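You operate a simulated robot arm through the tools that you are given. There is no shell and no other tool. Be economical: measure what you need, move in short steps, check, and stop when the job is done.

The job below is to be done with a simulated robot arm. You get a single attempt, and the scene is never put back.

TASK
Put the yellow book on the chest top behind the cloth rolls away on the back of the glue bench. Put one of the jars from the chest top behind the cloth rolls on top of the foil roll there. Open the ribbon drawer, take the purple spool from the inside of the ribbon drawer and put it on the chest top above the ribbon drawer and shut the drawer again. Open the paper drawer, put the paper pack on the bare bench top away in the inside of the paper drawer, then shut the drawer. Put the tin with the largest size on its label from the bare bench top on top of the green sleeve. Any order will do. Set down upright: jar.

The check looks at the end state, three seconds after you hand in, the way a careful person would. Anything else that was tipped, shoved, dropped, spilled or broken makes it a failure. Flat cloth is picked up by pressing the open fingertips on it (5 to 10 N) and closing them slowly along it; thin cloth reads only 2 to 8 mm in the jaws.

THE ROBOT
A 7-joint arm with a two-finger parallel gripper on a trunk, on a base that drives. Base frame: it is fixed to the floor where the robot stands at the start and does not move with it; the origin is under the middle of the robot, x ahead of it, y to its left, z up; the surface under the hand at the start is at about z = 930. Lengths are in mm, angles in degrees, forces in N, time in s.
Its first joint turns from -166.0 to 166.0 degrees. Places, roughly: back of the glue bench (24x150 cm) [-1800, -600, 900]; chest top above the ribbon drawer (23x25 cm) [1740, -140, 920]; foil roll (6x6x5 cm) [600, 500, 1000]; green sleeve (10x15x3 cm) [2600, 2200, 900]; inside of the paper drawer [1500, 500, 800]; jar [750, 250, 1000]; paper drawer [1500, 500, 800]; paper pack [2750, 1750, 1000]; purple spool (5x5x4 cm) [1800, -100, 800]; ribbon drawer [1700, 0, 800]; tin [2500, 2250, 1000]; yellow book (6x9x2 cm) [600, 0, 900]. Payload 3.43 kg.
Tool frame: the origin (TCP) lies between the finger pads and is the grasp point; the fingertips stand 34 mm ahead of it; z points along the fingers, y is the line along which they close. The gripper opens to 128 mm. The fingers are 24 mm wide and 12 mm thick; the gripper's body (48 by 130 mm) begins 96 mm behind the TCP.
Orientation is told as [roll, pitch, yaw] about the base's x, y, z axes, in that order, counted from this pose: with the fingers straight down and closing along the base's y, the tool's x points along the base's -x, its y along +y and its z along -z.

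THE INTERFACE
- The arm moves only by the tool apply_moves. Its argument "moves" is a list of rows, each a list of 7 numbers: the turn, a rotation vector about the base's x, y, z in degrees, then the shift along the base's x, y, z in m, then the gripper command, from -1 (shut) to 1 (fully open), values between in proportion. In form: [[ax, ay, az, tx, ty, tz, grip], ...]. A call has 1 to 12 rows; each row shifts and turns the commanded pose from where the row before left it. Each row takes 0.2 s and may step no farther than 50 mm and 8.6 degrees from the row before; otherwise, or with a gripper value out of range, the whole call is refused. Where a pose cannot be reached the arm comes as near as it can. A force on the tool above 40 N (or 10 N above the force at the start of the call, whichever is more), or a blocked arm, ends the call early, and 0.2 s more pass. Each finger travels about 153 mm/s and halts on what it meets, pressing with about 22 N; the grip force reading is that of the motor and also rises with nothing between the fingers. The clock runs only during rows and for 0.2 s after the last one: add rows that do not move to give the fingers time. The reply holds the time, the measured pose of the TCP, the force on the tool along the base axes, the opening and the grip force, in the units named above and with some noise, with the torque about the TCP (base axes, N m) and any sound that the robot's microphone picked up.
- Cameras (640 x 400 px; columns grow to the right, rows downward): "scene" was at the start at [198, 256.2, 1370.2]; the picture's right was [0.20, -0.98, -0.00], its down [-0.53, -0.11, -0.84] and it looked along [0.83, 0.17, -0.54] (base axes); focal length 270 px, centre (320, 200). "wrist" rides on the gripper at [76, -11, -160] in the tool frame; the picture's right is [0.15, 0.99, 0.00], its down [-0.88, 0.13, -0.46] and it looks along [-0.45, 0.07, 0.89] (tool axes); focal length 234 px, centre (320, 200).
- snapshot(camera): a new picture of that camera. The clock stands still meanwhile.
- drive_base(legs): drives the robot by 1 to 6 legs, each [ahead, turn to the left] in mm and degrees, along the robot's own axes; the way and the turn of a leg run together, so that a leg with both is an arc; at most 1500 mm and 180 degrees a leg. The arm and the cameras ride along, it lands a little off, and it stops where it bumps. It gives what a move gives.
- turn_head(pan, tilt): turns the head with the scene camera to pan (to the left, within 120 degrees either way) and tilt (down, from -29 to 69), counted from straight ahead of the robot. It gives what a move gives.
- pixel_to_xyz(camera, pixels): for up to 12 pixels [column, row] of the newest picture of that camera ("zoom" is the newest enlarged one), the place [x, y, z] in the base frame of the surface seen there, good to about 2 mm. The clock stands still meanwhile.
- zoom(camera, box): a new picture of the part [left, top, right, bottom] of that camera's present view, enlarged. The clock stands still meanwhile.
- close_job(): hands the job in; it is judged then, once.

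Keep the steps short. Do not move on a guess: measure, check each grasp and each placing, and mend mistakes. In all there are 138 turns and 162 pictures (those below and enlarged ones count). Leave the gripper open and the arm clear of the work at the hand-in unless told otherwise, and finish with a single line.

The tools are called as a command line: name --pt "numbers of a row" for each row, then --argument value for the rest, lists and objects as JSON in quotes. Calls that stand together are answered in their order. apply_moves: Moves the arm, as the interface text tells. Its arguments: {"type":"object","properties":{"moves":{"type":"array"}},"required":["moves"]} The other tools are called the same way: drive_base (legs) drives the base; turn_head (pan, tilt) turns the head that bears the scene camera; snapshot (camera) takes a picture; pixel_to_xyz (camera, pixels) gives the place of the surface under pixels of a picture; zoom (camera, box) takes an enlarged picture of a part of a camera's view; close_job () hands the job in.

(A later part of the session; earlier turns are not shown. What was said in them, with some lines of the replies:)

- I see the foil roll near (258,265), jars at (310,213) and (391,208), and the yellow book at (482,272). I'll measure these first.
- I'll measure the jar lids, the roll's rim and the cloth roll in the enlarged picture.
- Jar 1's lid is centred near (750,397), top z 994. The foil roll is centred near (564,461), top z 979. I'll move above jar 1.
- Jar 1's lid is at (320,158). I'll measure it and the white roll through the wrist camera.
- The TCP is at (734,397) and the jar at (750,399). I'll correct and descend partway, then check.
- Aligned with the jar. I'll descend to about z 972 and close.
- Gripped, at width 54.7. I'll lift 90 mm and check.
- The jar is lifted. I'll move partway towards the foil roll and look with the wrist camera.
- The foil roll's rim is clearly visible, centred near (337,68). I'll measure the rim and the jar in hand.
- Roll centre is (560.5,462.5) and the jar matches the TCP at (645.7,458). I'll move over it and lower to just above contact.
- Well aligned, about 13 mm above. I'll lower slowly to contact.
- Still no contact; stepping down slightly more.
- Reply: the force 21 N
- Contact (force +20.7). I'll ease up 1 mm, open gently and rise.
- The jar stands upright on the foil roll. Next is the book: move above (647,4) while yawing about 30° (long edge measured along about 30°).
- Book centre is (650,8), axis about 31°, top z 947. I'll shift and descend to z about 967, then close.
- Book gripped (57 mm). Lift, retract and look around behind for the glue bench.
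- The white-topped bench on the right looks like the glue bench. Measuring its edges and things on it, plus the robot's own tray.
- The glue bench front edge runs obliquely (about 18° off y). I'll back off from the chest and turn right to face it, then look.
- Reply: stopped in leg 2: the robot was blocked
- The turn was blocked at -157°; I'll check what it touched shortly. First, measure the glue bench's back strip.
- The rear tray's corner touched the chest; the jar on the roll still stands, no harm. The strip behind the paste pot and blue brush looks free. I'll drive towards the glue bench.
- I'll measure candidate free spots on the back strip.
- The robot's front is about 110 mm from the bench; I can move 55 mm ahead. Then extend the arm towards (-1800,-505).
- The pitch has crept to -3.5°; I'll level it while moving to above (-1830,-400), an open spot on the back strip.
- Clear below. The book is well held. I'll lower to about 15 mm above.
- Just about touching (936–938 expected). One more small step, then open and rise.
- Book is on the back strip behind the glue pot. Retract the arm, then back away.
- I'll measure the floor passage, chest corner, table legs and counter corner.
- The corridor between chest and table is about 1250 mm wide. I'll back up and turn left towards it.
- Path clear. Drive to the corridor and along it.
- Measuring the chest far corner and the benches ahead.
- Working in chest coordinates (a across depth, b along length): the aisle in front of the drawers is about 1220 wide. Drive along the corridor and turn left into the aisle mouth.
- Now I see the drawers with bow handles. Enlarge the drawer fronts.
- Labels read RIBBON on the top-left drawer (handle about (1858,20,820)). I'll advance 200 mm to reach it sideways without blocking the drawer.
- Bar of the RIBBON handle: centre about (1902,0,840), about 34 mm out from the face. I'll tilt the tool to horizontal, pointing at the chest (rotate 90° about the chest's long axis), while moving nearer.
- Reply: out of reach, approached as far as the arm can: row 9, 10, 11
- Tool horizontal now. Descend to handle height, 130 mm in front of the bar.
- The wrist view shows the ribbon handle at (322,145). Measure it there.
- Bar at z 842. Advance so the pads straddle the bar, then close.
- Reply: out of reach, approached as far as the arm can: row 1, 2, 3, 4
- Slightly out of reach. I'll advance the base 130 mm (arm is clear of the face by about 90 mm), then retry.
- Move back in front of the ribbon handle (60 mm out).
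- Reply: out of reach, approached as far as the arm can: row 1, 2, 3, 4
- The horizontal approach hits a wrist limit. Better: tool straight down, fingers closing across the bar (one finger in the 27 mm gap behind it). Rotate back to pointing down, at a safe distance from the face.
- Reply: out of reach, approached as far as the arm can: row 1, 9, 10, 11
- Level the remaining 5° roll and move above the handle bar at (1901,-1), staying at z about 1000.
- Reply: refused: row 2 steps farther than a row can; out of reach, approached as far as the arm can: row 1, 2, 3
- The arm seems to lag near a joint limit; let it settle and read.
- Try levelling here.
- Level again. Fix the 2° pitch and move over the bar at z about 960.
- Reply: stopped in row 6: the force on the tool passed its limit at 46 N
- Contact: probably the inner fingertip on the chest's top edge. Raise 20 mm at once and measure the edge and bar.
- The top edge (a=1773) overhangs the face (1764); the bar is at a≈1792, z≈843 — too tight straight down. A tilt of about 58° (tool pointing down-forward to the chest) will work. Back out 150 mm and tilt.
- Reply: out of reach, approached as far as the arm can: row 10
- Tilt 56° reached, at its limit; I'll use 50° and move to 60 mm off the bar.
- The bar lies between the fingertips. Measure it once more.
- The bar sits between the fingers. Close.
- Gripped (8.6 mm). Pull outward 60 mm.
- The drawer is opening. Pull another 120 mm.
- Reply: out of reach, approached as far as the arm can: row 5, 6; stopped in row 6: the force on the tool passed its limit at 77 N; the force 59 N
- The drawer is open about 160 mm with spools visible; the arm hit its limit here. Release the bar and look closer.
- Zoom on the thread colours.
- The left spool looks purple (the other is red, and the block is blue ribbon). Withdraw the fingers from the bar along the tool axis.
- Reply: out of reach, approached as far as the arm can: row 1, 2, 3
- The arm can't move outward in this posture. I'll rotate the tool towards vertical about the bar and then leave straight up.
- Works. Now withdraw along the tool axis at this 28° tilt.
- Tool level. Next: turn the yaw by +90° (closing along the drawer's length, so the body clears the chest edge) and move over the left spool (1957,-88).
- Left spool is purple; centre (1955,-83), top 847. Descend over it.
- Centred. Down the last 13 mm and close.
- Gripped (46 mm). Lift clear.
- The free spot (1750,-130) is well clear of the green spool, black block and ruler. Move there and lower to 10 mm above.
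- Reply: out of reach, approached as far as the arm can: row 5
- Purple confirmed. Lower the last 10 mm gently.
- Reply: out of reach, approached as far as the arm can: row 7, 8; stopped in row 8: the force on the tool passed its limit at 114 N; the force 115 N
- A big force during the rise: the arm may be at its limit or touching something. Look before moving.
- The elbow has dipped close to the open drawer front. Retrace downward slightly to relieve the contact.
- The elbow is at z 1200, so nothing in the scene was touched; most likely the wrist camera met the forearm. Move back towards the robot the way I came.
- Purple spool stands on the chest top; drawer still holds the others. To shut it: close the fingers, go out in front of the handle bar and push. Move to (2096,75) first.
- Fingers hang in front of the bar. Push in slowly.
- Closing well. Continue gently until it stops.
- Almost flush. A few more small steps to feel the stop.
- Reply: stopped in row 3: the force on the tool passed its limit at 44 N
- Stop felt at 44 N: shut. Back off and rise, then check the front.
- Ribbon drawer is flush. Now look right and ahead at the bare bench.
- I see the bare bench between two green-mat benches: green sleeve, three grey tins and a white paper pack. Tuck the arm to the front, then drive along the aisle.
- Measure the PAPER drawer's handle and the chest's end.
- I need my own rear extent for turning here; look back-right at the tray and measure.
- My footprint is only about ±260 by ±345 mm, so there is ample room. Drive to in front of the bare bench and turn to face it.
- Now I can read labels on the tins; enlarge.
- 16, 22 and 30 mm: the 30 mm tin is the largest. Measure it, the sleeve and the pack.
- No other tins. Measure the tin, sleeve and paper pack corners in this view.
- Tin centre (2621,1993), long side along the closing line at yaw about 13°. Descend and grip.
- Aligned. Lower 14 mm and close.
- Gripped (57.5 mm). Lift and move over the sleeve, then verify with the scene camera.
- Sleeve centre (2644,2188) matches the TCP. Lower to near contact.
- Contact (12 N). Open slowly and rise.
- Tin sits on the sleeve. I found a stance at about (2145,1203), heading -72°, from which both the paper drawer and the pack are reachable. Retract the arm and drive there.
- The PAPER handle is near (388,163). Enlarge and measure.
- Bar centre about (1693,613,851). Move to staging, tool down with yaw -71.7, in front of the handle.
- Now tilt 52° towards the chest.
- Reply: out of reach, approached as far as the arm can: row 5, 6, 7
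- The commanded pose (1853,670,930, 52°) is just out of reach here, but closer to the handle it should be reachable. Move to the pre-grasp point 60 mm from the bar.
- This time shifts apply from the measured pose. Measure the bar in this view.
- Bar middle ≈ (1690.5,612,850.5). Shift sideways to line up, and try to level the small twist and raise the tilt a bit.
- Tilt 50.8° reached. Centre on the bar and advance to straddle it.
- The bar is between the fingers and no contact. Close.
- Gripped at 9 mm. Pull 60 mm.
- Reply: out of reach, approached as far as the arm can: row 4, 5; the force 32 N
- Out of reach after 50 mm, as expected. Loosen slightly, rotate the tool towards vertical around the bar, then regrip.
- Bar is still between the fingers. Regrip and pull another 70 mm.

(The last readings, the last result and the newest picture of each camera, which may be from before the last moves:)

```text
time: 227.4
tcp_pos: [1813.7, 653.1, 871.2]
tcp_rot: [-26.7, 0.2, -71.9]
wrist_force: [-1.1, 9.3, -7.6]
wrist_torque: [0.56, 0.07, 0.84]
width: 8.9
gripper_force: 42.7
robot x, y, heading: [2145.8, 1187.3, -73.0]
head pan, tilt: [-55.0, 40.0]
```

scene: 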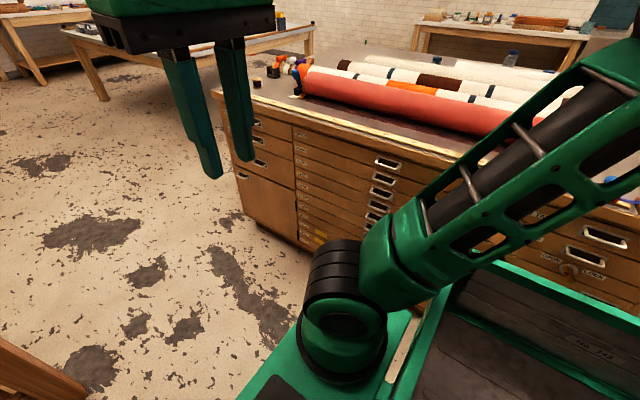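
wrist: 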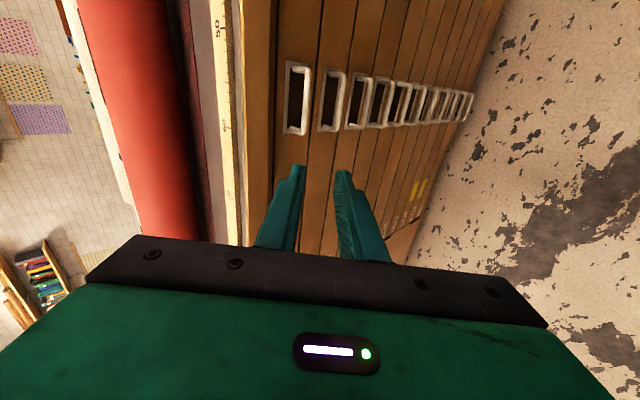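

apply_moves --pt "0 0 0 0.0142 0.0047 0 -1" --pt "0 0 0 0.0142 0.0047 0 -1" --pt "0 0 0 0.0142 0.0047 0 -1" --pt "0 0 0 0.0142 0.0047 0 -1" --pt "0 0 0 0.0142 0.0047 0 -1" --pt "0 0 0 0.0095 0.0031 0 -1" --pt "0 0 0 0 0 0 -1"

snapshot --camera "scene"

```text
time: 228.3
tcp_pos: [1848.4, 673.4, 874.3]
tcp_rot: [-26.5, -2.0, -72.7]
wrist_force: [6.6, -28.1, -24.8]
wrist_torque: [-0.72, -0.63, 1.64]
width: 9.4
gripper_force: 43.4
out of reach, approached as far as the arm can: row 4
robot x, y, heading: [2145.4, 1189.9, -72.9]
head pan, tilt: [-55.0, 40.0]
stopped in row 4: the force on the tool passed its limit at 62 N (the readings are from after the stop); the commanded pose is now the measured one
```

```text
75 pictures are left
```

scene: 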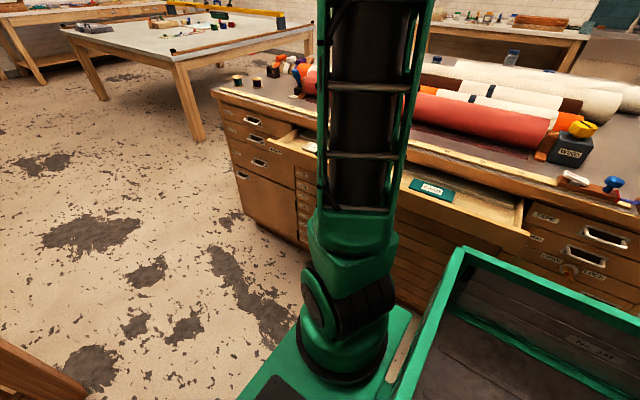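

Drawer open by about 155 mm; contents visible. Release the bar and withdraw upward along the tool axis.

apply_moves --pt "0 0 0 0 0 0 -0.75" --pt "0 0 0 0 0 0 -0.65" --pt "0 0 0 0 0 0 -0.65"

zoom --camera "wrist" --box '[160, 40, 420, 240]'

```text
time: 229.1
tcp_pos: [1847.9, 677.6, 877.3]
tcp_rot: [-26.6, -1.6, -73.3]
wrist_force: [-0.3, -0.9, 0.2]
wrist_torque: [0.02, 0.02, -0.02]
width: 22.3
gripper_force: 0.0
robot x, y, heading: [2143.5, 1187.1, -73.1]
head pan, tilt: [-55.0, 40.0]
```

```text
2.00 times, centred on (290, 140) of wrist
```

zoom: 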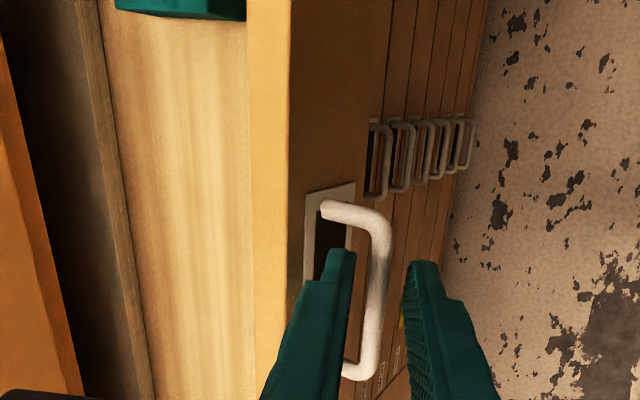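

apply_moves --pt "2.51 -7.59 0 -0.0028 -0.0009 0.0012 -0.65" --pt "2.51 -7.59 0 -0.0031 -0.001 0.0009 -0.65" --pt "0 0 0 0.0016 0.0005 0.01 -0.65" --pt "0 0 0 0.003 0.001 0.02 -0.65" --pt "0 0 0 0.003 0.001 0.02 -0.65" --pt "0 0 0 0 0 0.04 -0.65" --pt "2.51 -7.59 0 0 0 0.04 -0.3" --pt "0.8 -2.5 0 0 0 0.04 0" --pt "0 0 0 0 0 0.04 0" --pt "0 0 0 0 0 0 0"

snapshot --camera "wrist"

```text
time: 231.3
tcp_pos: [1848.4, 676.3, 1090.7]
tcp_rot: [0.1, -0.9, -74.0]
wrist_force: [-1.4, -0.4, -0.4]
wrist_torque: [-0.01, 0.02, 0.03]
width: 63.8
gripper_force: 0.0
robot x, y, heading: [2144.3, 1186.1, -73.0]
head pan, tilt: [-55.0, 40.0]
```

```text
73 pictures are left
```

wrist: 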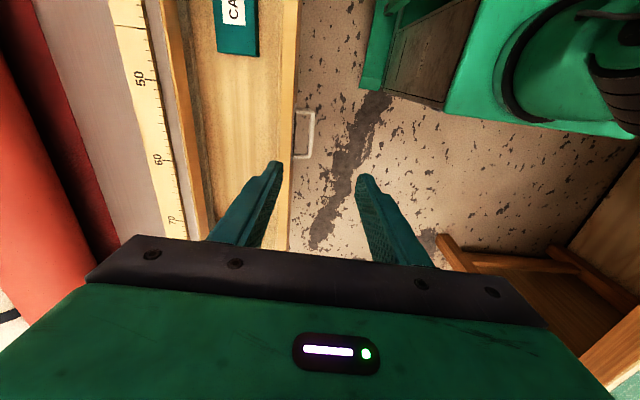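

Clear. Measure drawer interior for placing.

pixel_to_xyz --camera "wrist" --pixels '[[240, 120], [240, 170], [200, 150], [190, 130], [275, 120], [283, 120], [258, 56], [220, 52], [235, 20], [215, 190]]'

zoom --camera "scene" --box '[260, 100, 560, 260]'

```text
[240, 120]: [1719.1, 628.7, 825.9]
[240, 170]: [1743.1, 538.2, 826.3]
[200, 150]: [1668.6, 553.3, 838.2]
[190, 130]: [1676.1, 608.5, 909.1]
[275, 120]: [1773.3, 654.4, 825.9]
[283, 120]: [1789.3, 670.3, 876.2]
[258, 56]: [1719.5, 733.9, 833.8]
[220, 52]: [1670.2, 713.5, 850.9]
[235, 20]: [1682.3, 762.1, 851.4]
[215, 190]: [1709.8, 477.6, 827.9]
```

```text
2.13 times, centred on (410, 180) of scene
```

zoom: 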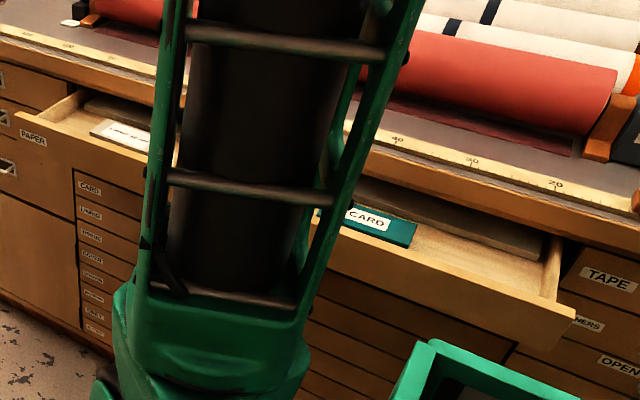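

The free width is tight for the pack, so I'll open the drawer further by pushing its front from inside with closed fingers. First hover over the free floor at about (1746,609).

apply_moves --pt "0.87 0.25 2 -0.034 -0.0223 0 -0.5" --pt "0 0 0 -0.034 -0.0223 0 -1" --pt "0 0 0 -0.034 -0.0223 0 -1" --pt "0 0 0 0 0 -0.04 -1" --pt "0 0 0 0 0 -0.04 -1" --pt "0 0 0 0 0 -0.02 -1" --pt "0 0 0 0 0 0 -1"

snapshot --camera "wrist"

```text
time: 232.9
tcp_pos: [1745.9, 611.8, 987.1]
tcp_rot: [-0.1, 0.1, -71.9]
wrist_force: [0.2, 0.3, 0.0]
wrist_torque: [0.01, -0.03, 0.04]
width: 0.2
gripper_force: 21.9
robot x, y, heading: [2145.6, 1186.4, -73.3]
head pan, tilt: [-55.0, 40.0]
```

```text
71 pictures are left
```

wrist: 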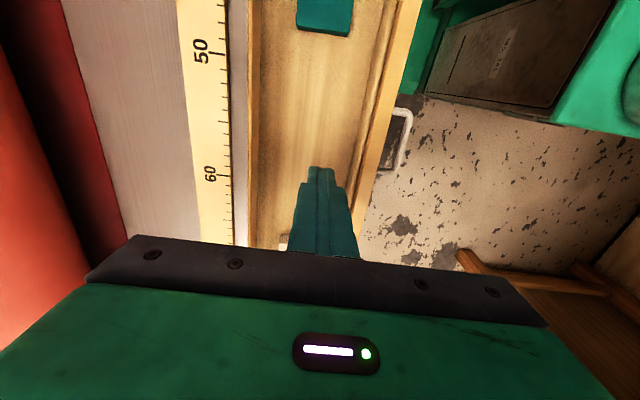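

Over the opening. Descend to tips at z about 848 and push the front outwards slowly.

apply_moves --pt "0 0 0 0 0 -0.04 -1" --pt "0 0 0 0 0 -0.04 -1" --pt "0 0 0 0 0 -0.025 -1" --pt "0 0 0 0 0 0 -1" --pt "0 0 0 0.0142 0.0047 0 -1" --pt "0 0 0 0.0095 0.0031 0 -1" --pt "0 0 0 0.0095 0.0031 0 -1" --pt "0 0 0 0.0095 0.0031 0 -1" --pt "0 0 0 0.0095 0.0031 0 -1" --pt "0 0 0 0 0 0 -1"

```text
time: 235.1
tcp_pos: [1797.6, 629.1, 883.3]
tcp_rot: [0.0, 0.1, -72.1]
wrist_force: [0.3, 0.4, -0.2]
wrist_torque: [0.02, -0.02, 0.03]
width: 0.0
gripper_force: 21.7
robot x, y, heading: [2144.1, 1183.3, -73.0]
head pan, tilt: [-55.0, 40.0]
```

Moves freely. Continue another 60 mm.

apply_moves --pt "0 0 0 0.0095 0.0031 0 -1" --pt "0 0 0 0.0095 0.0031 0 -1" --pt "0 0 0 0.0095 0.0031 0 -1" --pt "0 0 0 0.0095 0.0031 0 -1" --pt "0 0 0 0.0095 0.0031 0 -1" --pt "0 0 0 0.0095 0.0031 0 -1" --pt "0 0 0 0 0 0 -1"

snapshot --camera "wrist"

```text
time: 236.7
tcp_pos: [1856.0, 648.0, 883.1]
tcp_rot: [0.1, 0.1, -72.0]
wrist_force: [0.2, 0.3, 0.5]
wrist_torque: [-0.01, -0.03, -0.01]
width: 0.2
gripper_force: 21.5
robot x, y, heading: [2145.5, 1190.5, -73.4]
head pan, tilt: [-55.0, 40.0]
```

```text
70 pictures are left
```

wrist: 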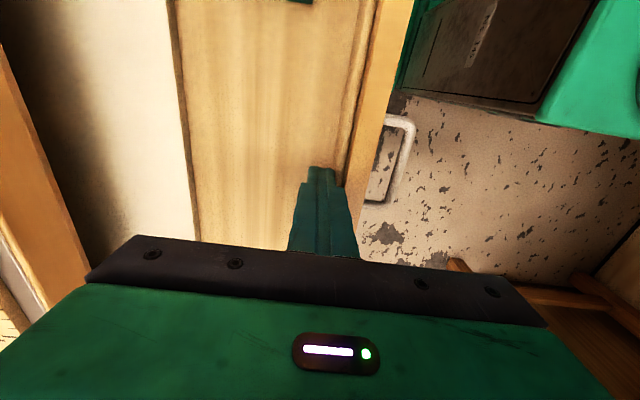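

The drawer is now well open. Measure the free floor: the white slab edge at (185,110), the front inner edge and the teal item.

pixel_to_xyz --camera "wrist" --pixels '[[250, 150], [200, 120], [175, 120], [195, 200], [140, 120], [345, 100], [300, 2], [240, 230], [375, 60], [260, 5]]'

apply_moves --pt "0 0 0 -0.01 -0.003 0.02 -1" --pt "0 0 0 0 0 0.04 -1" --pt "0 0 0 0 0 0.045 -1" --pt "0 0 0 0 0 0.045 -1" --pt "0 0 0 0 0 0.045 -0.5" --pt "0 0 0 0 0 0.045 0"

snapshot --camera "wrist"

```text
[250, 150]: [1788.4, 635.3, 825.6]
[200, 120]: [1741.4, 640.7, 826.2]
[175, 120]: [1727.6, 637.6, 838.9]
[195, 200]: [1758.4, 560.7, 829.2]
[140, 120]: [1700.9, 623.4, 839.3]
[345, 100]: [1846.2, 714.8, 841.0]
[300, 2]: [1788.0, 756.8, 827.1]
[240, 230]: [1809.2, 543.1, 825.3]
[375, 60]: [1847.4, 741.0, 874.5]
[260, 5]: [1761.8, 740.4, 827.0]
```

```text
time: 238.1
tcp_pos: [1845.7, 644.0, 1123.9]
tcp_rot: [0.2, 0.0, -72.0]
wrist_force: [0.0, -0.4, -0.4]
wrist_torque: [0.02, 0.0, 0.01]
width: 64.1
gripper_force: 0.0
robot x, y, heading: [2146.9, 1186.9, -72.9]
head pan, tilt: [-55.0, 40.0]
```

```text
69 pictures are left
```

wrist: 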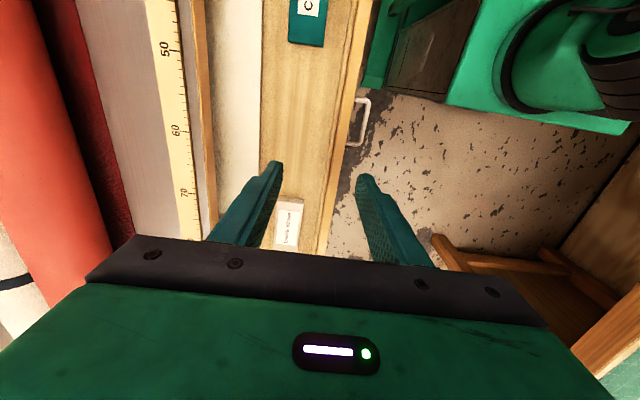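

pixel_to_xyz --camera "wrist" --pixels '[[280, 198], [303, 200], [290, 44], [324, 46], [262, 120], [335, 120], [345, 120], [290, 130]]'

```text
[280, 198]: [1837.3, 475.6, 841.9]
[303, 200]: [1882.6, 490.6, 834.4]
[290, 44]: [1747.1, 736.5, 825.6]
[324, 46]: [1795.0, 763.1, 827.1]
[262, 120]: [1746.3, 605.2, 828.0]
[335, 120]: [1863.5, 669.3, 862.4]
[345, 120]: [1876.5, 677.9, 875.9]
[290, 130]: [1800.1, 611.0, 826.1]
```

Free floor is a 1840–1978, b -126–150; pack will go at about (1808,610). Now fetch the pack: tuck the arm, back up to the earlier stance and turn to the bench.

apply_moves --pt "0 0 0 0.041 0.016 0.008 0.5" --pt "0 0 0 0.041 0.016 0.008 0.5" --pt "0 0 0 0.041 0.016 0.008 0.5" --pt "0 0 0 0.041 0.016 0.008 0.5" --pt "0 0 0 0.041 0.016 0.008 0.5" --pt "0 0 0 0.041 0.016 0.008 0.5" --pt "0 0 0 0.041 0.016 0.008 0.5" --pt "0 0 0 0.041 0.016 0.008 0.5" --pt "0 0 0 0.041 0.016 0.008 0.5" --pt "0 0 0 0.041 0.016 0.008 0.5"

drive_base --legs '[[-700, 0], [0, 75]]'

turn_head --pan 0 --tilt 40

snapshot --camera "scene"

```text
time: 240.3
tcp_pos: [2257.0, 805.7, 1202.2]
tcp_rot: [0.0, 0.0, -72.1]
wrist_force: [0.0, 0.1, 0.6]
wrist_torque: [-0.02, 0.0, 0.03]
width: 95.7
gripper_force: 0.0
robot x, y, heading: [2146.6, 1187.0, -72.9]
head pan, tilt: [-55.0, 40.0]
```

```text
time: 247.8
tcp_pos: [2340.5, 1866.3, 1201.6]
tcp_rot: [0.0, 0.0, 2.7]
wrist_force: [-0.6, -0.2, -0.7]
wrist_torque: [0.02, -0.01, 0.02]
width: 96.1
gripper_force: 0.1
robot x, y, heading: [1942.8, 1852.0, 1.3]
head pan, tilt: [-55.0, 40.0]
```

```text
time: 249.1
tcp_pos: [2325.7, 1865.5, 1205.5]
tcp_rot: [0.0, -0.7, 2.7]
wrist_force: [0.9, 0.1, 0.3]
wrist_torque: [0.03, -0.03, -0.01]
width: 96.2
gripper_force: 0.0
robot x, y, heading: [1941.5, 1852.7, 1.5]
head pan, tilt: [0.0, 40.0]
```

```text
68 pictures are left
```

scene: 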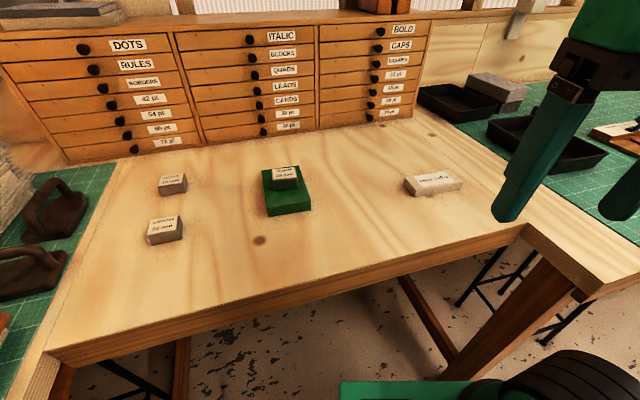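

The pack is at (432,183); tin still safely on the sleeve. Move above the pack with yaw turned to about -76°.

apply_moves --pt "0 0.7 -7.9 0.0335 -0.0043 -0.0075 0.5" --pt "0 0 -7.9 0.0335 -0.0043 -0.0075 0.5" --pt "0 0 -7.9 0.0335 -0.0043 -0.0075 0.5" --pt "0 0 -7.9 0.0335 -0.0043 -0.0075 0.5" --pt "0 0 -7.9 0.0335 -0.0043 -0.0075 0.5" --pt "0 0 -7.9 0.0335 -0.0043 -0.0075 0.5" --pt "0 0 -7.9 0.0335 -0.0043 -0.0075 0.5" --pt "0 0 -7.9 0.0335 -0.0043 -0.0075 0.5" --pt "0 0 -7.9 0.0335 -0.0043 -0.0075 0.5" --pt "0 0 -7.6 0.0335 -0.0043 -0.0075 0.5" --pt "0 0 0 0 0 0 0.7" --pt "0 0 0 0 0 0 0.7"

snapshot --camera "wrist"

```text
time: 251.7
tcp_pos: [2659.9, 1822.6, 1132.3]
tcp_rot: [-0.1, 0.1, -76.2]
wrist_force: [-0.7, 0.0, -0.2]
wrist_torque: [-0.01, -0.02, -0.03]
width: 109.2
gripper_force: 0.0
robot x, y, heading: [1942.7, 1852.9, 1.2]
head pan, tilt: [0.0, 40.0]
```

```text
67 pictures are left
```

wrist: 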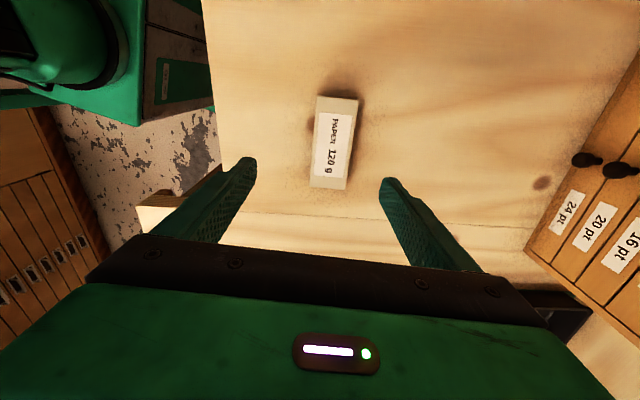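

pixel_to_xyz --camera "wrist" --pixels '[[318, 99], [356, 100], [344, 188], [312, 184], [335, 145], [370, 150], [290, 150]]'

```text
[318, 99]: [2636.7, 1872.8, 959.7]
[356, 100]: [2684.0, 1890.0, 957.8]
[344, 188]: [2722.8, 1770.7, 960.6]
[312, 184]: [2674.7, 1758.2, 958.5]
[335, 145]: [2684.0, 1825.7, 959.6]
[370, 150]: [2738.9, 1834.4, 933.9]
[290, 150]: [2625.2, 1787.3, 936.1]
```

Pack is about 50×121 mm, centre (2680,1823), axis matching yaw -71.5. Align, descend and grip.

apply_moves --pt "0 0 4.7 0.02 0.0005 -0.02 0.5" --pt "0 0 0 0 0 -0.045 0.5" --pt "0 0 0 0 0 -0.045 0.5" --pt "0 0 0 0 0 -0.038 0.5" --pt "0 0 0 0 0 0 0.5" --pt "0 0 0 0 0 0 0.5"

snapshot --camera "wrist"

```text
time: 253.1
tcp_pos: [2680.0, 1822.9, 983.5]
tcp_rot: [-0.1, 0.0, -71.4]
wrist_force: [0.1, -0.4, -0.3]
wrist_torque: [0.02, -0.01, -0.01]
width: 95.9
gripper_force: 0.0
robot x, y, heading: [1940.8, 1846.8, 1.5]
head pan, tilt: [0.0, 40.0]
```

```text
66 pictures are left
```

wrist: 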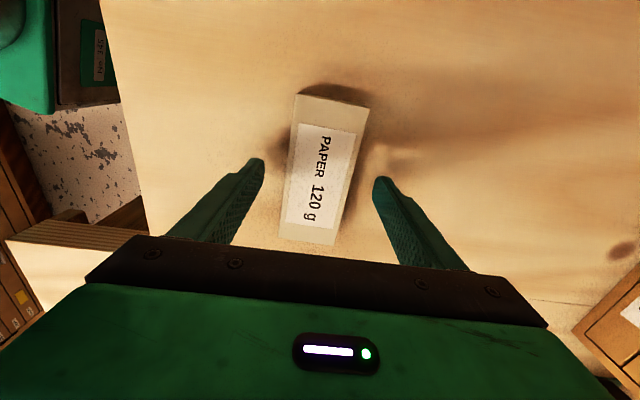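

apply_moves --pt "0 0 0 0 0 -0.0115 0.5" --pt "0 0 0 0 0 0 0.2" --pt "0 0 0 0 0 0 -0.1" --pt "0 0 0 0 0 0 -0.8" --pt "0 0 0 0 0 0 -0.8" --pt "0 0 0 0 0 0 -0.8"

```text
time: 254.5
tcp_pos: [2680.5, 1823.6, 973.2]
tcp_rot: [-0.1, -0.1, -71.5]
wrist_force: [0.4, 0.7, 1.2]
wrist_torque: [0.02, 0.01, 0.01]
width: 56.0
gripper_force: 22.2
robot x, y, heading: [1942.0, 1851.0, 1.4]
head pan, tilt: [0.0, 40.0]
```

Gripped (56 mm). Lift, retract, and turn the wrist +75° so it will be right after the base turns.

apply_moves --pt "0 0 0 0 0 0.03 -0.8" --pt "0 0 0 0 0 0.048 -0.8" --pt "0 0 0 0 0 0.048 -0.8" --pt "0 0 8.3 -0.0385 0.003 0.012 -0.8" --pt "0 0 8.3 -0.0385 0.003 0.012 -0.8" --pt "0 0 8.3 -0.0385 0.003 0.012 -0.8" --pt "0 0 8.3 -0.0385 0.003 0.012 -0.8" --pt "0 0 8.3 -0.0385 0.003 0.012 -0.8" --pt "0 0 8.3 -0.0385 0.003 0.012 -0.8" --pt "0 0 8.3 -0.0385 0.003 0.012 -0.8" --pt "0 0 8.3 -0.0385 0.003 0.012 -0.8" --pt "0 0 8.3 -0.0385 0.003 0.012 -0.8"

snapshot --camera "scene"

```text
time: 257.1
tcp_pos: [2334.0, 1852.1, 1207.7]
tcp_rot: [0.1, 0.1, 3.4]
wrist_force: [0.9, 0.0, -1.9]
wrist_torque: [-0.03, 0.03, -0.03]
width: 55.7
gripper_force: 22.5
robot x, y, heading: [1942.0, 1850.3, 1.4]
head pan, tilt: [0.0, 40.0]
```

```text
65 pictures are left
```

scene: 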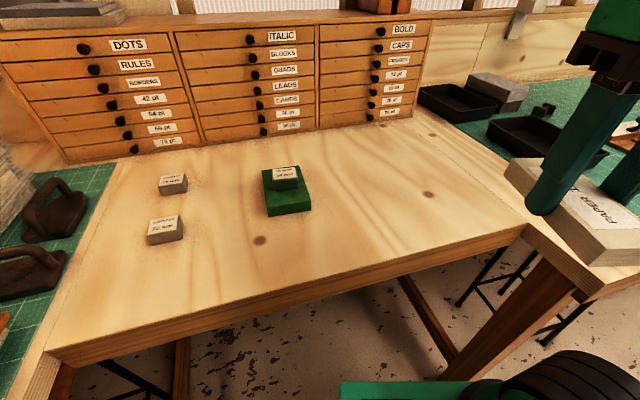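

Pack held. Turn back and drive to the drawer stance.

drive_base --legs '[[0, -74.4], [693, 0]]'

turn_head --pan -60 --tilt 40

snapshot --camera "scene"

```text
time: 264.6
tcp_pos: [2272.6, 806.4, 1209.7]
tcp_rot: [-0.1, 0.1, -70.0]
wrist_force: [0.7, -0.1, -2.1]
wrist_torque: [0.0, 0.0, 0.0]
width: 55.6
gripper_force: 21.8
robot x, y, heading: [2161.0, 1181.7, -72.1]
head pan, tilt: [0.0, 40.0]
```

```text
time: 265.9
tcp_pos: [2266.7, 821.1, 1214.1]
tcp_rot: [0.0, -0.7, -70.3]
wrist_force: [0.6, 0.3, -1.1]
wrist_torque: [0.02, 0.02, 0.01]
width: 55.6
gripper_force: 22.4
robot x, y, heading: [2156.7, 1182.4, -72.2]
head pan, tilt: [-60.0, 40.0]
```

```text
64 pictures are left
5 turns are left
```

scene: 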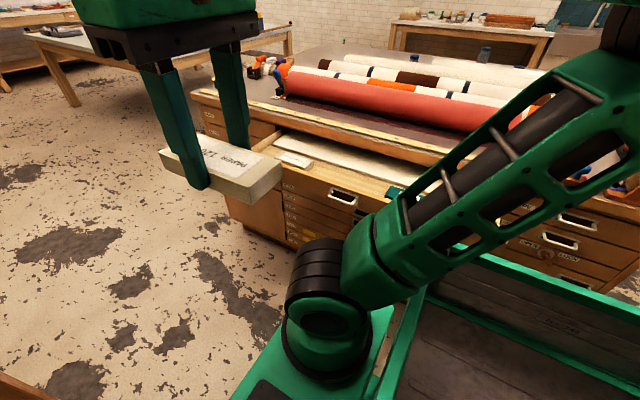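

Only 5 turns remain, so I'll batch calls. Move over the free drawer floor (1808,610), descend to just above the floor (TCP about 869), and look.

apply_moves --pt "0.66 0.24 -1.4 -0.0417 -0.0192 -0.015 -0.8" --pt "0 0 0 -0.0417 -0.0192 -0.015 -0.8" --pt "0 0 0 -0.0417 -0.0192 -0.015 -0.8" --pt "0 0 0 -0.0417 -0.0192 -0.015 -0.8" --pt "0 0 0 -0.0417 -0.0192 -0.015 -0.8" --pt "0 0 0 -0.0417 -0.0192 -0.015 -0.8" --pt "0 0 0 -0.0417 -0.0192 -0.015 -0.8" --pt "0 0 0 -0.0417 -0.0192 -0.015 -0.8" --pt "0 0 0 -0.0417 -0.0192 -0.015 -0.8" --pt "0 0 0 -0.0417 -0.0192 -0.015 -0.8" --pt "0 0 0 -0.0417 -0.0192 -0.015 -0.8" --pt "0 0 0 0 0 0 -0.8"

snapshot --camera "wrist"

apply_moves --pt "0 0 0 0 0 -0.04 -0.8" --pt "0 0 0 0 0 -0.04 -0.8" --pt "0 0 0 0 0 -0.04 -0.8" --pt "0 0 0 0 0 -0.03 -0.8" --pt "0 0 0 0 0 -0.02 -0.8" --pt "0 0 0 0 0 -0.01 -0.8" --pt "0 0 0 0 0 0 -0.8" --pt "0 0 0 0 0 0 -0.8"

snapshot --camera "wrist"

zoom --camera "scene" --box '[180, 80, 480, 280]'

```text
time: 268.5
tcp_pos: [1807.7, 607.7, 1050.2]
tcp_rot: [-0.1, 0.1, -71.6]
wrist_force: [-0.6, 0.1, -1.5]
wrist_torque: [-0.01, -0.01, -0.01]
width: 55.5
gripper_force: 22.6
robot x, y, heading: [2161.7, 1182.0, -71.9]
head pan, tilt: [-60.0, 40.0]
```

```text
63 pictures are left
```

wrist: 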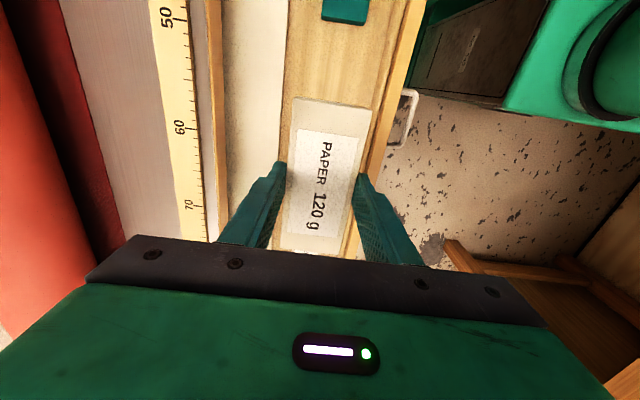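

```text
time: 270.3
tcp_pos: [1809.1, 610.7, 870.6]
tcp_rot: [0.1, 0.0, -71.5]
wrist_force: [0.1, -0.1, -1.4]
wrist_torque: [0.01, 0.05, 0.01]
width: 55.4
gripper_force: 21.7
robot x, y, heading: [2162.1, 1179.0, -72.0]
head pan, tilt: [-60.0, 40.0]
```

```text
62 pictures are left
```

wrist: 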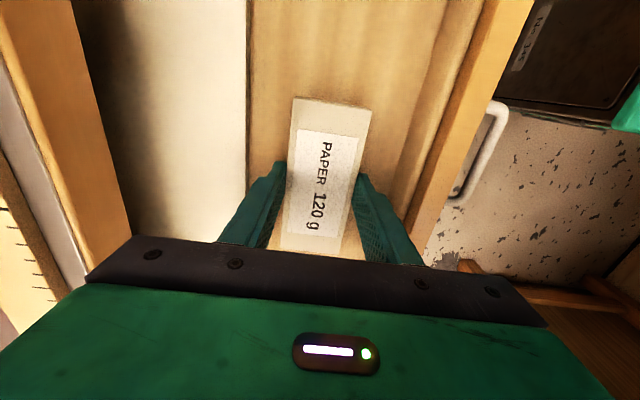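

```text
2.00 times, centred on (330, 180) of scene
4 turns are left
```

zoom: 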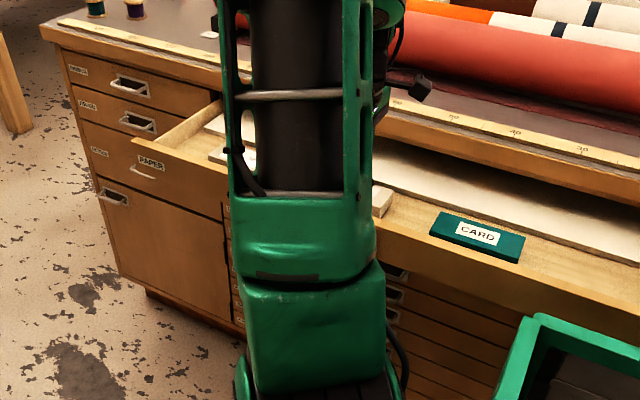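

The pack hovers 5 mm above the drawer floor with good margins. Lower, release, rise; then close the fingers and go outside in front of the handle bar, with pictures for checking.

apply_moves --pt "0 0 0 0 0 -0.003 -0.8" --pt "0 0 0 0 0 -0.0015 -0.8" --pt "0 0 0 0 0 0 -0.8" --pt "0 0 0 0 0 0 -0.05" --pt "0 0 0 0 0 0 0.1" --pt "0 0 0 0 0 0 0.1" --pt "0 0 0 0 0 0.03 0.1" --pt "0 0 0 0 0 0.045 0.1" --pt "0 0 0 0 0 0.045 0.1" --pt "0 0 0 0 0 0.045 0.1" --pt "0 0 0 0 0 0 0.1"

snapshot --camera "wrist"

apply_moves --pt "0 0 0 0.035 0.0217 0 -0.5" --pt "0 0 0 0.035 0.0217 0 -1" --pt "0 0 0 0.035 0.0217 0 -1" --pt "0 0 0 0.035 0.0217 0 -1" --pt "0 0 0 0 0 -0.02 -1" --pt "0 0 0 0 0 0 -1"

snapshot --camera "wrist"

pixel_to_xyz --camera "wrist" --pixels '[[260, 150], [270, 130], [265, 110], [255, 170], [240, 140], [290, 150], [225, 140], [275, 150]]'

snapshot --camera "scene"

```text
time: 272.7
tcp_pos: [1808.4, 608.6, 1029.8]
tcp_rot: [0.0, -0.1, -71.5]
wrist_force: [-0.7, -0.8, -0.4]
wrist_torque: [0.02, -0.01, -0.02]
width: 70.6
gripper_force: 0.0
robot x, y, heading: [2161.0, 1182.2, -72.0]
head pan, tilt: [-60.0, 40.0]
```

```text
60 pictures are left
```

wrist: 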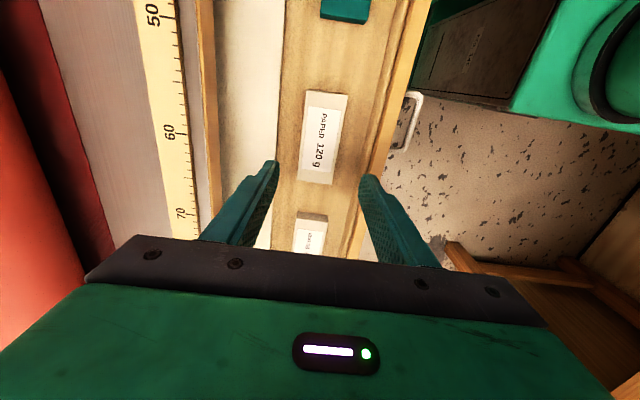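

```text
time: 274.1
tcp_pos: [1948.9, 695.6, 1008.1]
tcp_rot: [0.0, 0.0, -71.5]
wrist_force: [-0.2, 0.1, 1.0]
wrist_torque: [-0.03, 0.0, -0.03]
width: 0.0
gripper_force: 22.4
robot x, y, heading: [2157.9, 1181.6, -71.9]
head pan, tilt: [-60.0, 40.0]
```

```text
59 pictures are left
```

wrist: 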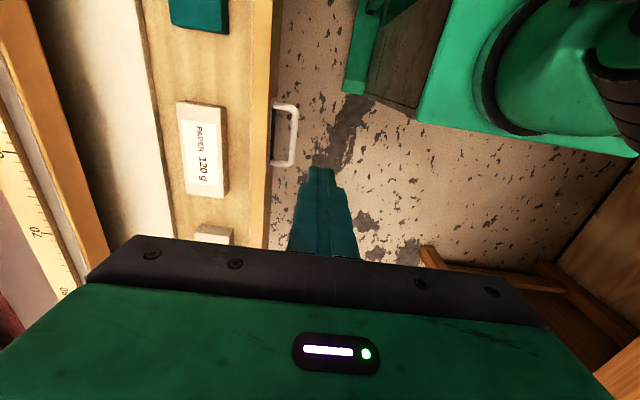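

```text
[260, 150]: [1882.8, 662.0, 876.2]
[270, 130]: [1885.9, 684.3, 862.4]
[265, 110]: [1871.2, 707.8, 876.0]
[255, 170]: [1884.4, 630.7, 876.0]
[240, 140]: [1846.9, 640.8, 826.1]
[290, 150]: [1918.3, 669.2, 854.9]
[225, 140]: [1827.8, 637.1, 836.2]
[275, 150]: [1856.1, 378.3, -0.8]
```

```text
58 pictures are left
3 turns are left
```

scene: 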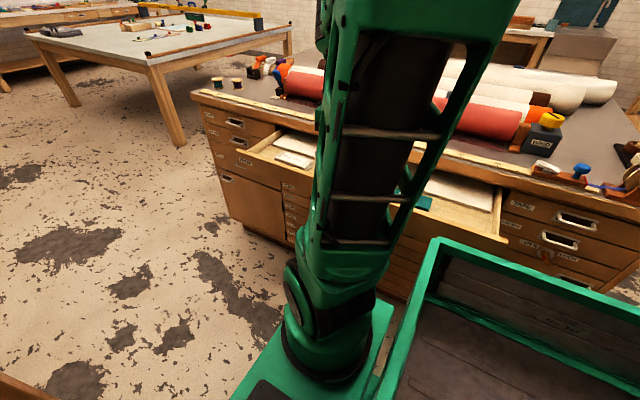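

The pack lies in the drawer. Bar measured at a≈2030; fingers are at a=2068 in front of it. Descend and push the drawer shut in stages, stopping on force.

apply_moves --pt "0 0 0 0 0 -0.045 -1" --pt "0 0 0 0 0 -0.045 -1" --pt "0 0 0 0 0 -0.04 -1" --pt "0 0 0 0 0 -0.01 -1" --pt "0 0 0 0 0 0 -1"

apply_moves --pt "0 0 0 -0.0095 -0.0031 0 -1" --pt "0 0 0 -0.0095 -0.0031 0 -1" --pt "0 0 0 -0.0114 -0.0038 0 -1" --pt "0 0 0 -0.0142 -0.0047 0 -1" --pt "0 0 0 -0.0142 -0.0047 0 -1" --pt "0 0 0 -0.0142 -0.0047 0 -1" --pt "0 0 0 -0.0142 -0.0047 0 -1" --pt "0 0 0 -0.0142 -0.0047 0 -1" --pt "0 0 0 -0.0142 -0.0047 0 -1" --pt "0 0 0 -0.0142 -0.0047 0 -1" --pt "0 0 0 -0.0142 -0.0047 0 -1" --pt "0 0 0 -0.0142 -0.0047 0 -1"

apply_moves --pt "0 0 0 -0.0095 -0.0031 0 -1" --pt "0 0 0 -0.0095 -0.0031 0 -1" --pt "0 0 0 -0.0095 -0.0031 0 -1" --pt "0 0 0 -0.0095 -0.0031 0 -1" --pt "0 0 0 -0.0095 -0.0031 0 -1" --pt "0 0 0 -0.0095 -0.0031 0 -1" --pt "0 0 0 -0.0057 -0.0019 0 -1" --pt "0 0 0 -0.0038 -0.0013 0 -1" --pt "0 0 0 -0.0038 -0.0013 0 -1" --pt "0 0 0 -0.0028 -0.0009 0 -1" --pt "0 0 0 0 0 0 -1"

apply_moves --pt "0 0 0 -0.0028 -0.0009 0 -1" --pt "0 0 0 -0.0028 -0.0009 0 -1" --pt "0 0 0 -0.0028 -0.0009 0 -1" --pt "0 0 0 -0.0028 -0.0009 0 -1" --pt "0 0 0 -0.0028 -0.0009 0 -1" --pt "0 0 0 -0.0028 -0.0009 0 -1" --pt "0 0 0 -0.0028 -0.0009 0 -1" --pt "0 0 0 -0.0028 -0.0009 0 -1" --pt "0 0 0 -0.0028 -0.0009 0 -1" --pt "0 0 0 -0.0028 -0.0009 0 -1" --pt "0 0 0 0 0 0 -1"

snapshot --camera "wrist"

zoom --camera "scene" --box '[180, 70, 580, 300]'

```text
time: 275.3
tcp_pos: [1947.7, 696.3, 869.6]
tcp_rot: [0.0, 0.1, -71.5]
wrist_force: [0.2, -0.4, -0.3]
wrist_torque: [0.03, -0.01, -0.02]
width: 0.2
gripper_force: 21.9
robot x, y, heading: [2161.0, 1176.3, -72.1]
head pan, tilt: [-60.0, 40.0]
```

```text
time: 277.9
tcp_pos: [1791.4, 644.1, 869.6]
tcp_rot: [0.0, 0.0, -71.4]
wrist_force: [-0.1, -1.0, 0.0]
wrist_torque: [0.0, 0.02, -0.01]
width: 0.0
gripper_force: 21.6
robot x, y, heading: [2161.8, 1182.0, -72.0]
head pan, tilt: [-60.0, 40.0]
```

```text
time: 280.3
tcp_pos: [1717.6, 620.6, 869.4]
tcp_rot: [-0.1, 0.0, -71.5]
wrist_force: [0.6, 0.7, 0.8]
wrist_torque: [-0.01, -0.02, 0.04]
width: 0.1
gripper_force: 21.7
robot x, y, heading: [2161.1, 1180.4, -72.1]
head pan, tilt: [-60.0, 40.0]
```

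```text
time: 281.8
tcp_pos: [1700.4, 629.9, 874.1]
tcp_rot: [0.6, -0.5, -71.6]
wrist_force: [6.3, 10.0, 6.4]
wrist_torque: [0.16, -0.08, 0.0]
width: 0.0
gripper_force: 21.5
robot x, y, heading: [2161.7, 1177.6, -72.1]
head pan, tilt: [-60.0, 40.0]
stopped in row 7: the force on the tool passed its limit at 45 N (the readings are from after the stop); the commanded pose is now the measured one
```

```text
57 pictures are left
```

wrist: 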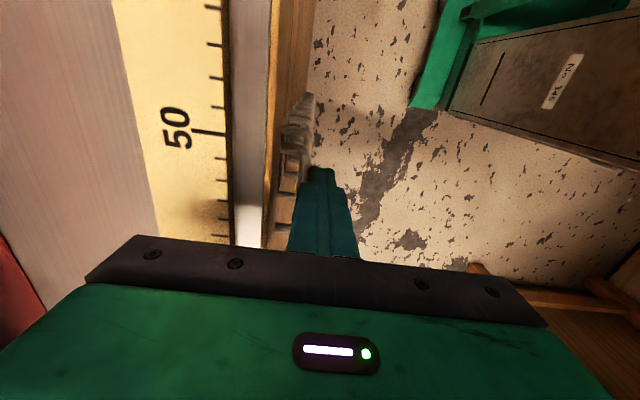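

```text
1.60 times, centred on (380, 185) of scene
2 turns are left
```

zoom: 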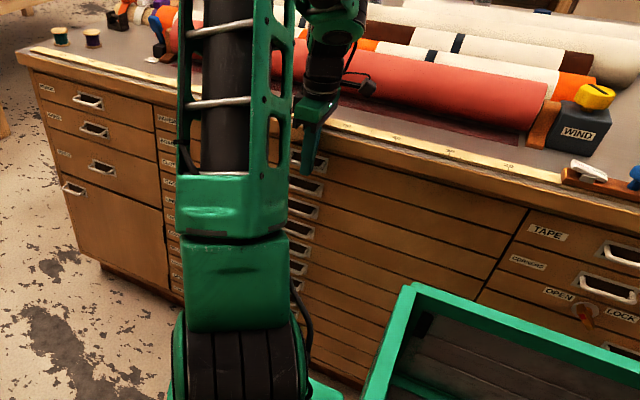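

Force stop at 45 N with TCP a≈1812 — the drawer is shut flush. Back away, rise, open the gripper, and take a final look.

apply_moves --pt "0 0 0 0.019 0.0063 0 -1" --pt "0 0 0 0.038 0.0126 0 -1" --pt "0 0 0 0.028 0.0095 0.035 -1" --pt "0 0 0 0.028 0.0095 0.035 -0.5" --pt "0 0 0 0.02 0.0066 0.04 0" --pt "0 0 0 0.02 0.0066 0.04 0.5" --pt "0 0 0 0.02 0.0066 0.04 1" --pt "0 0 0 0.02 0.0066 0.04 1" --pt "0 0 0 0.02 0.0066 0.04 1" --pt "0 0 0 0.02 0.0066 0.04 1" --pt "0 0 0 0 0 0 1"

turn_head --pan -70 --tilt 35

snapshot --camera "scene"

snapshot --camera "wrist"

```text
time: 284.2
tcp_pos: [1930.8, 704.4, 1183.8]
tcp_rot: [0.7, -0.6, -71.6]
wrist_force: [0.7, 0.3, -0.3]
wrist_torque: [-0.02, 0.0, 0.0]
width: 128.1
gripper_force: 0.0
robot x, y, heading: [2158.6, 1180.6, -71.9]
head pan, tilt: [-60.0, 40.0]
```

```text
time: 284.9
tcp_pos: [1931.1, 705.0, 1183.5]
tcp_rot: [0.7, -0.5, -71.4]
wrist_force: [-0.4, 0.4, -0.1]
wrist_torque: [0.02, -0.01, -0.01]
width: 128.0
gripper_force: 0.0
robot x, y, heading: [2161.6, 1179.7, -72.4]
head pan, tilt: [-70.0, 35.0]
```

```text
55 pictures are left
```

scene: 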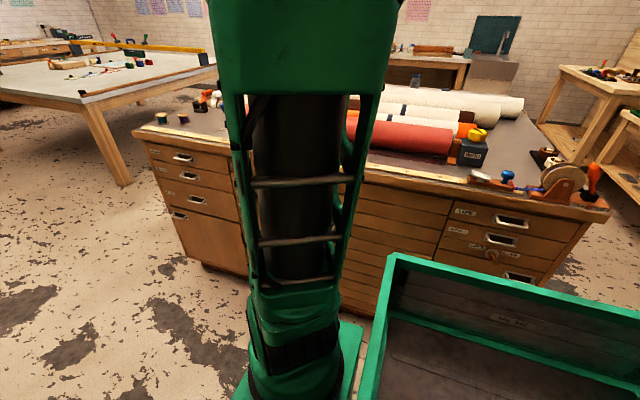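

```text
54 pictures are left
1 turns are left
```

wrist: 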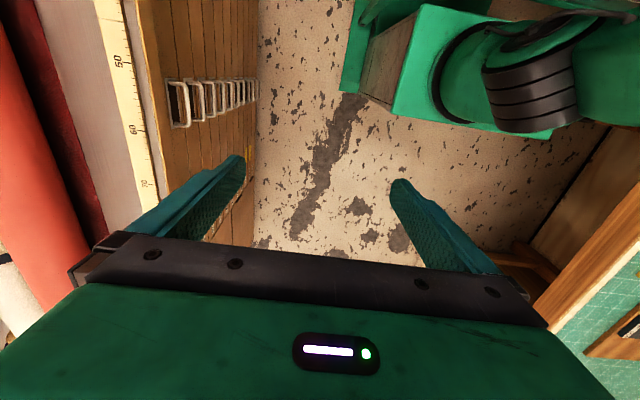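

Both drawers are shut, the gripper is open and the arm is clear, so I'm handing in.

close_job

```text
The job is handed in.
```

All five parts are done and handed in: book on the glue bench's back strip, "CORNERS" jar upright on the foil roll, purple spool on the chest top, paper pack in the paper drawer, 30 mm tin on the green sleeve, and both drawers shut.
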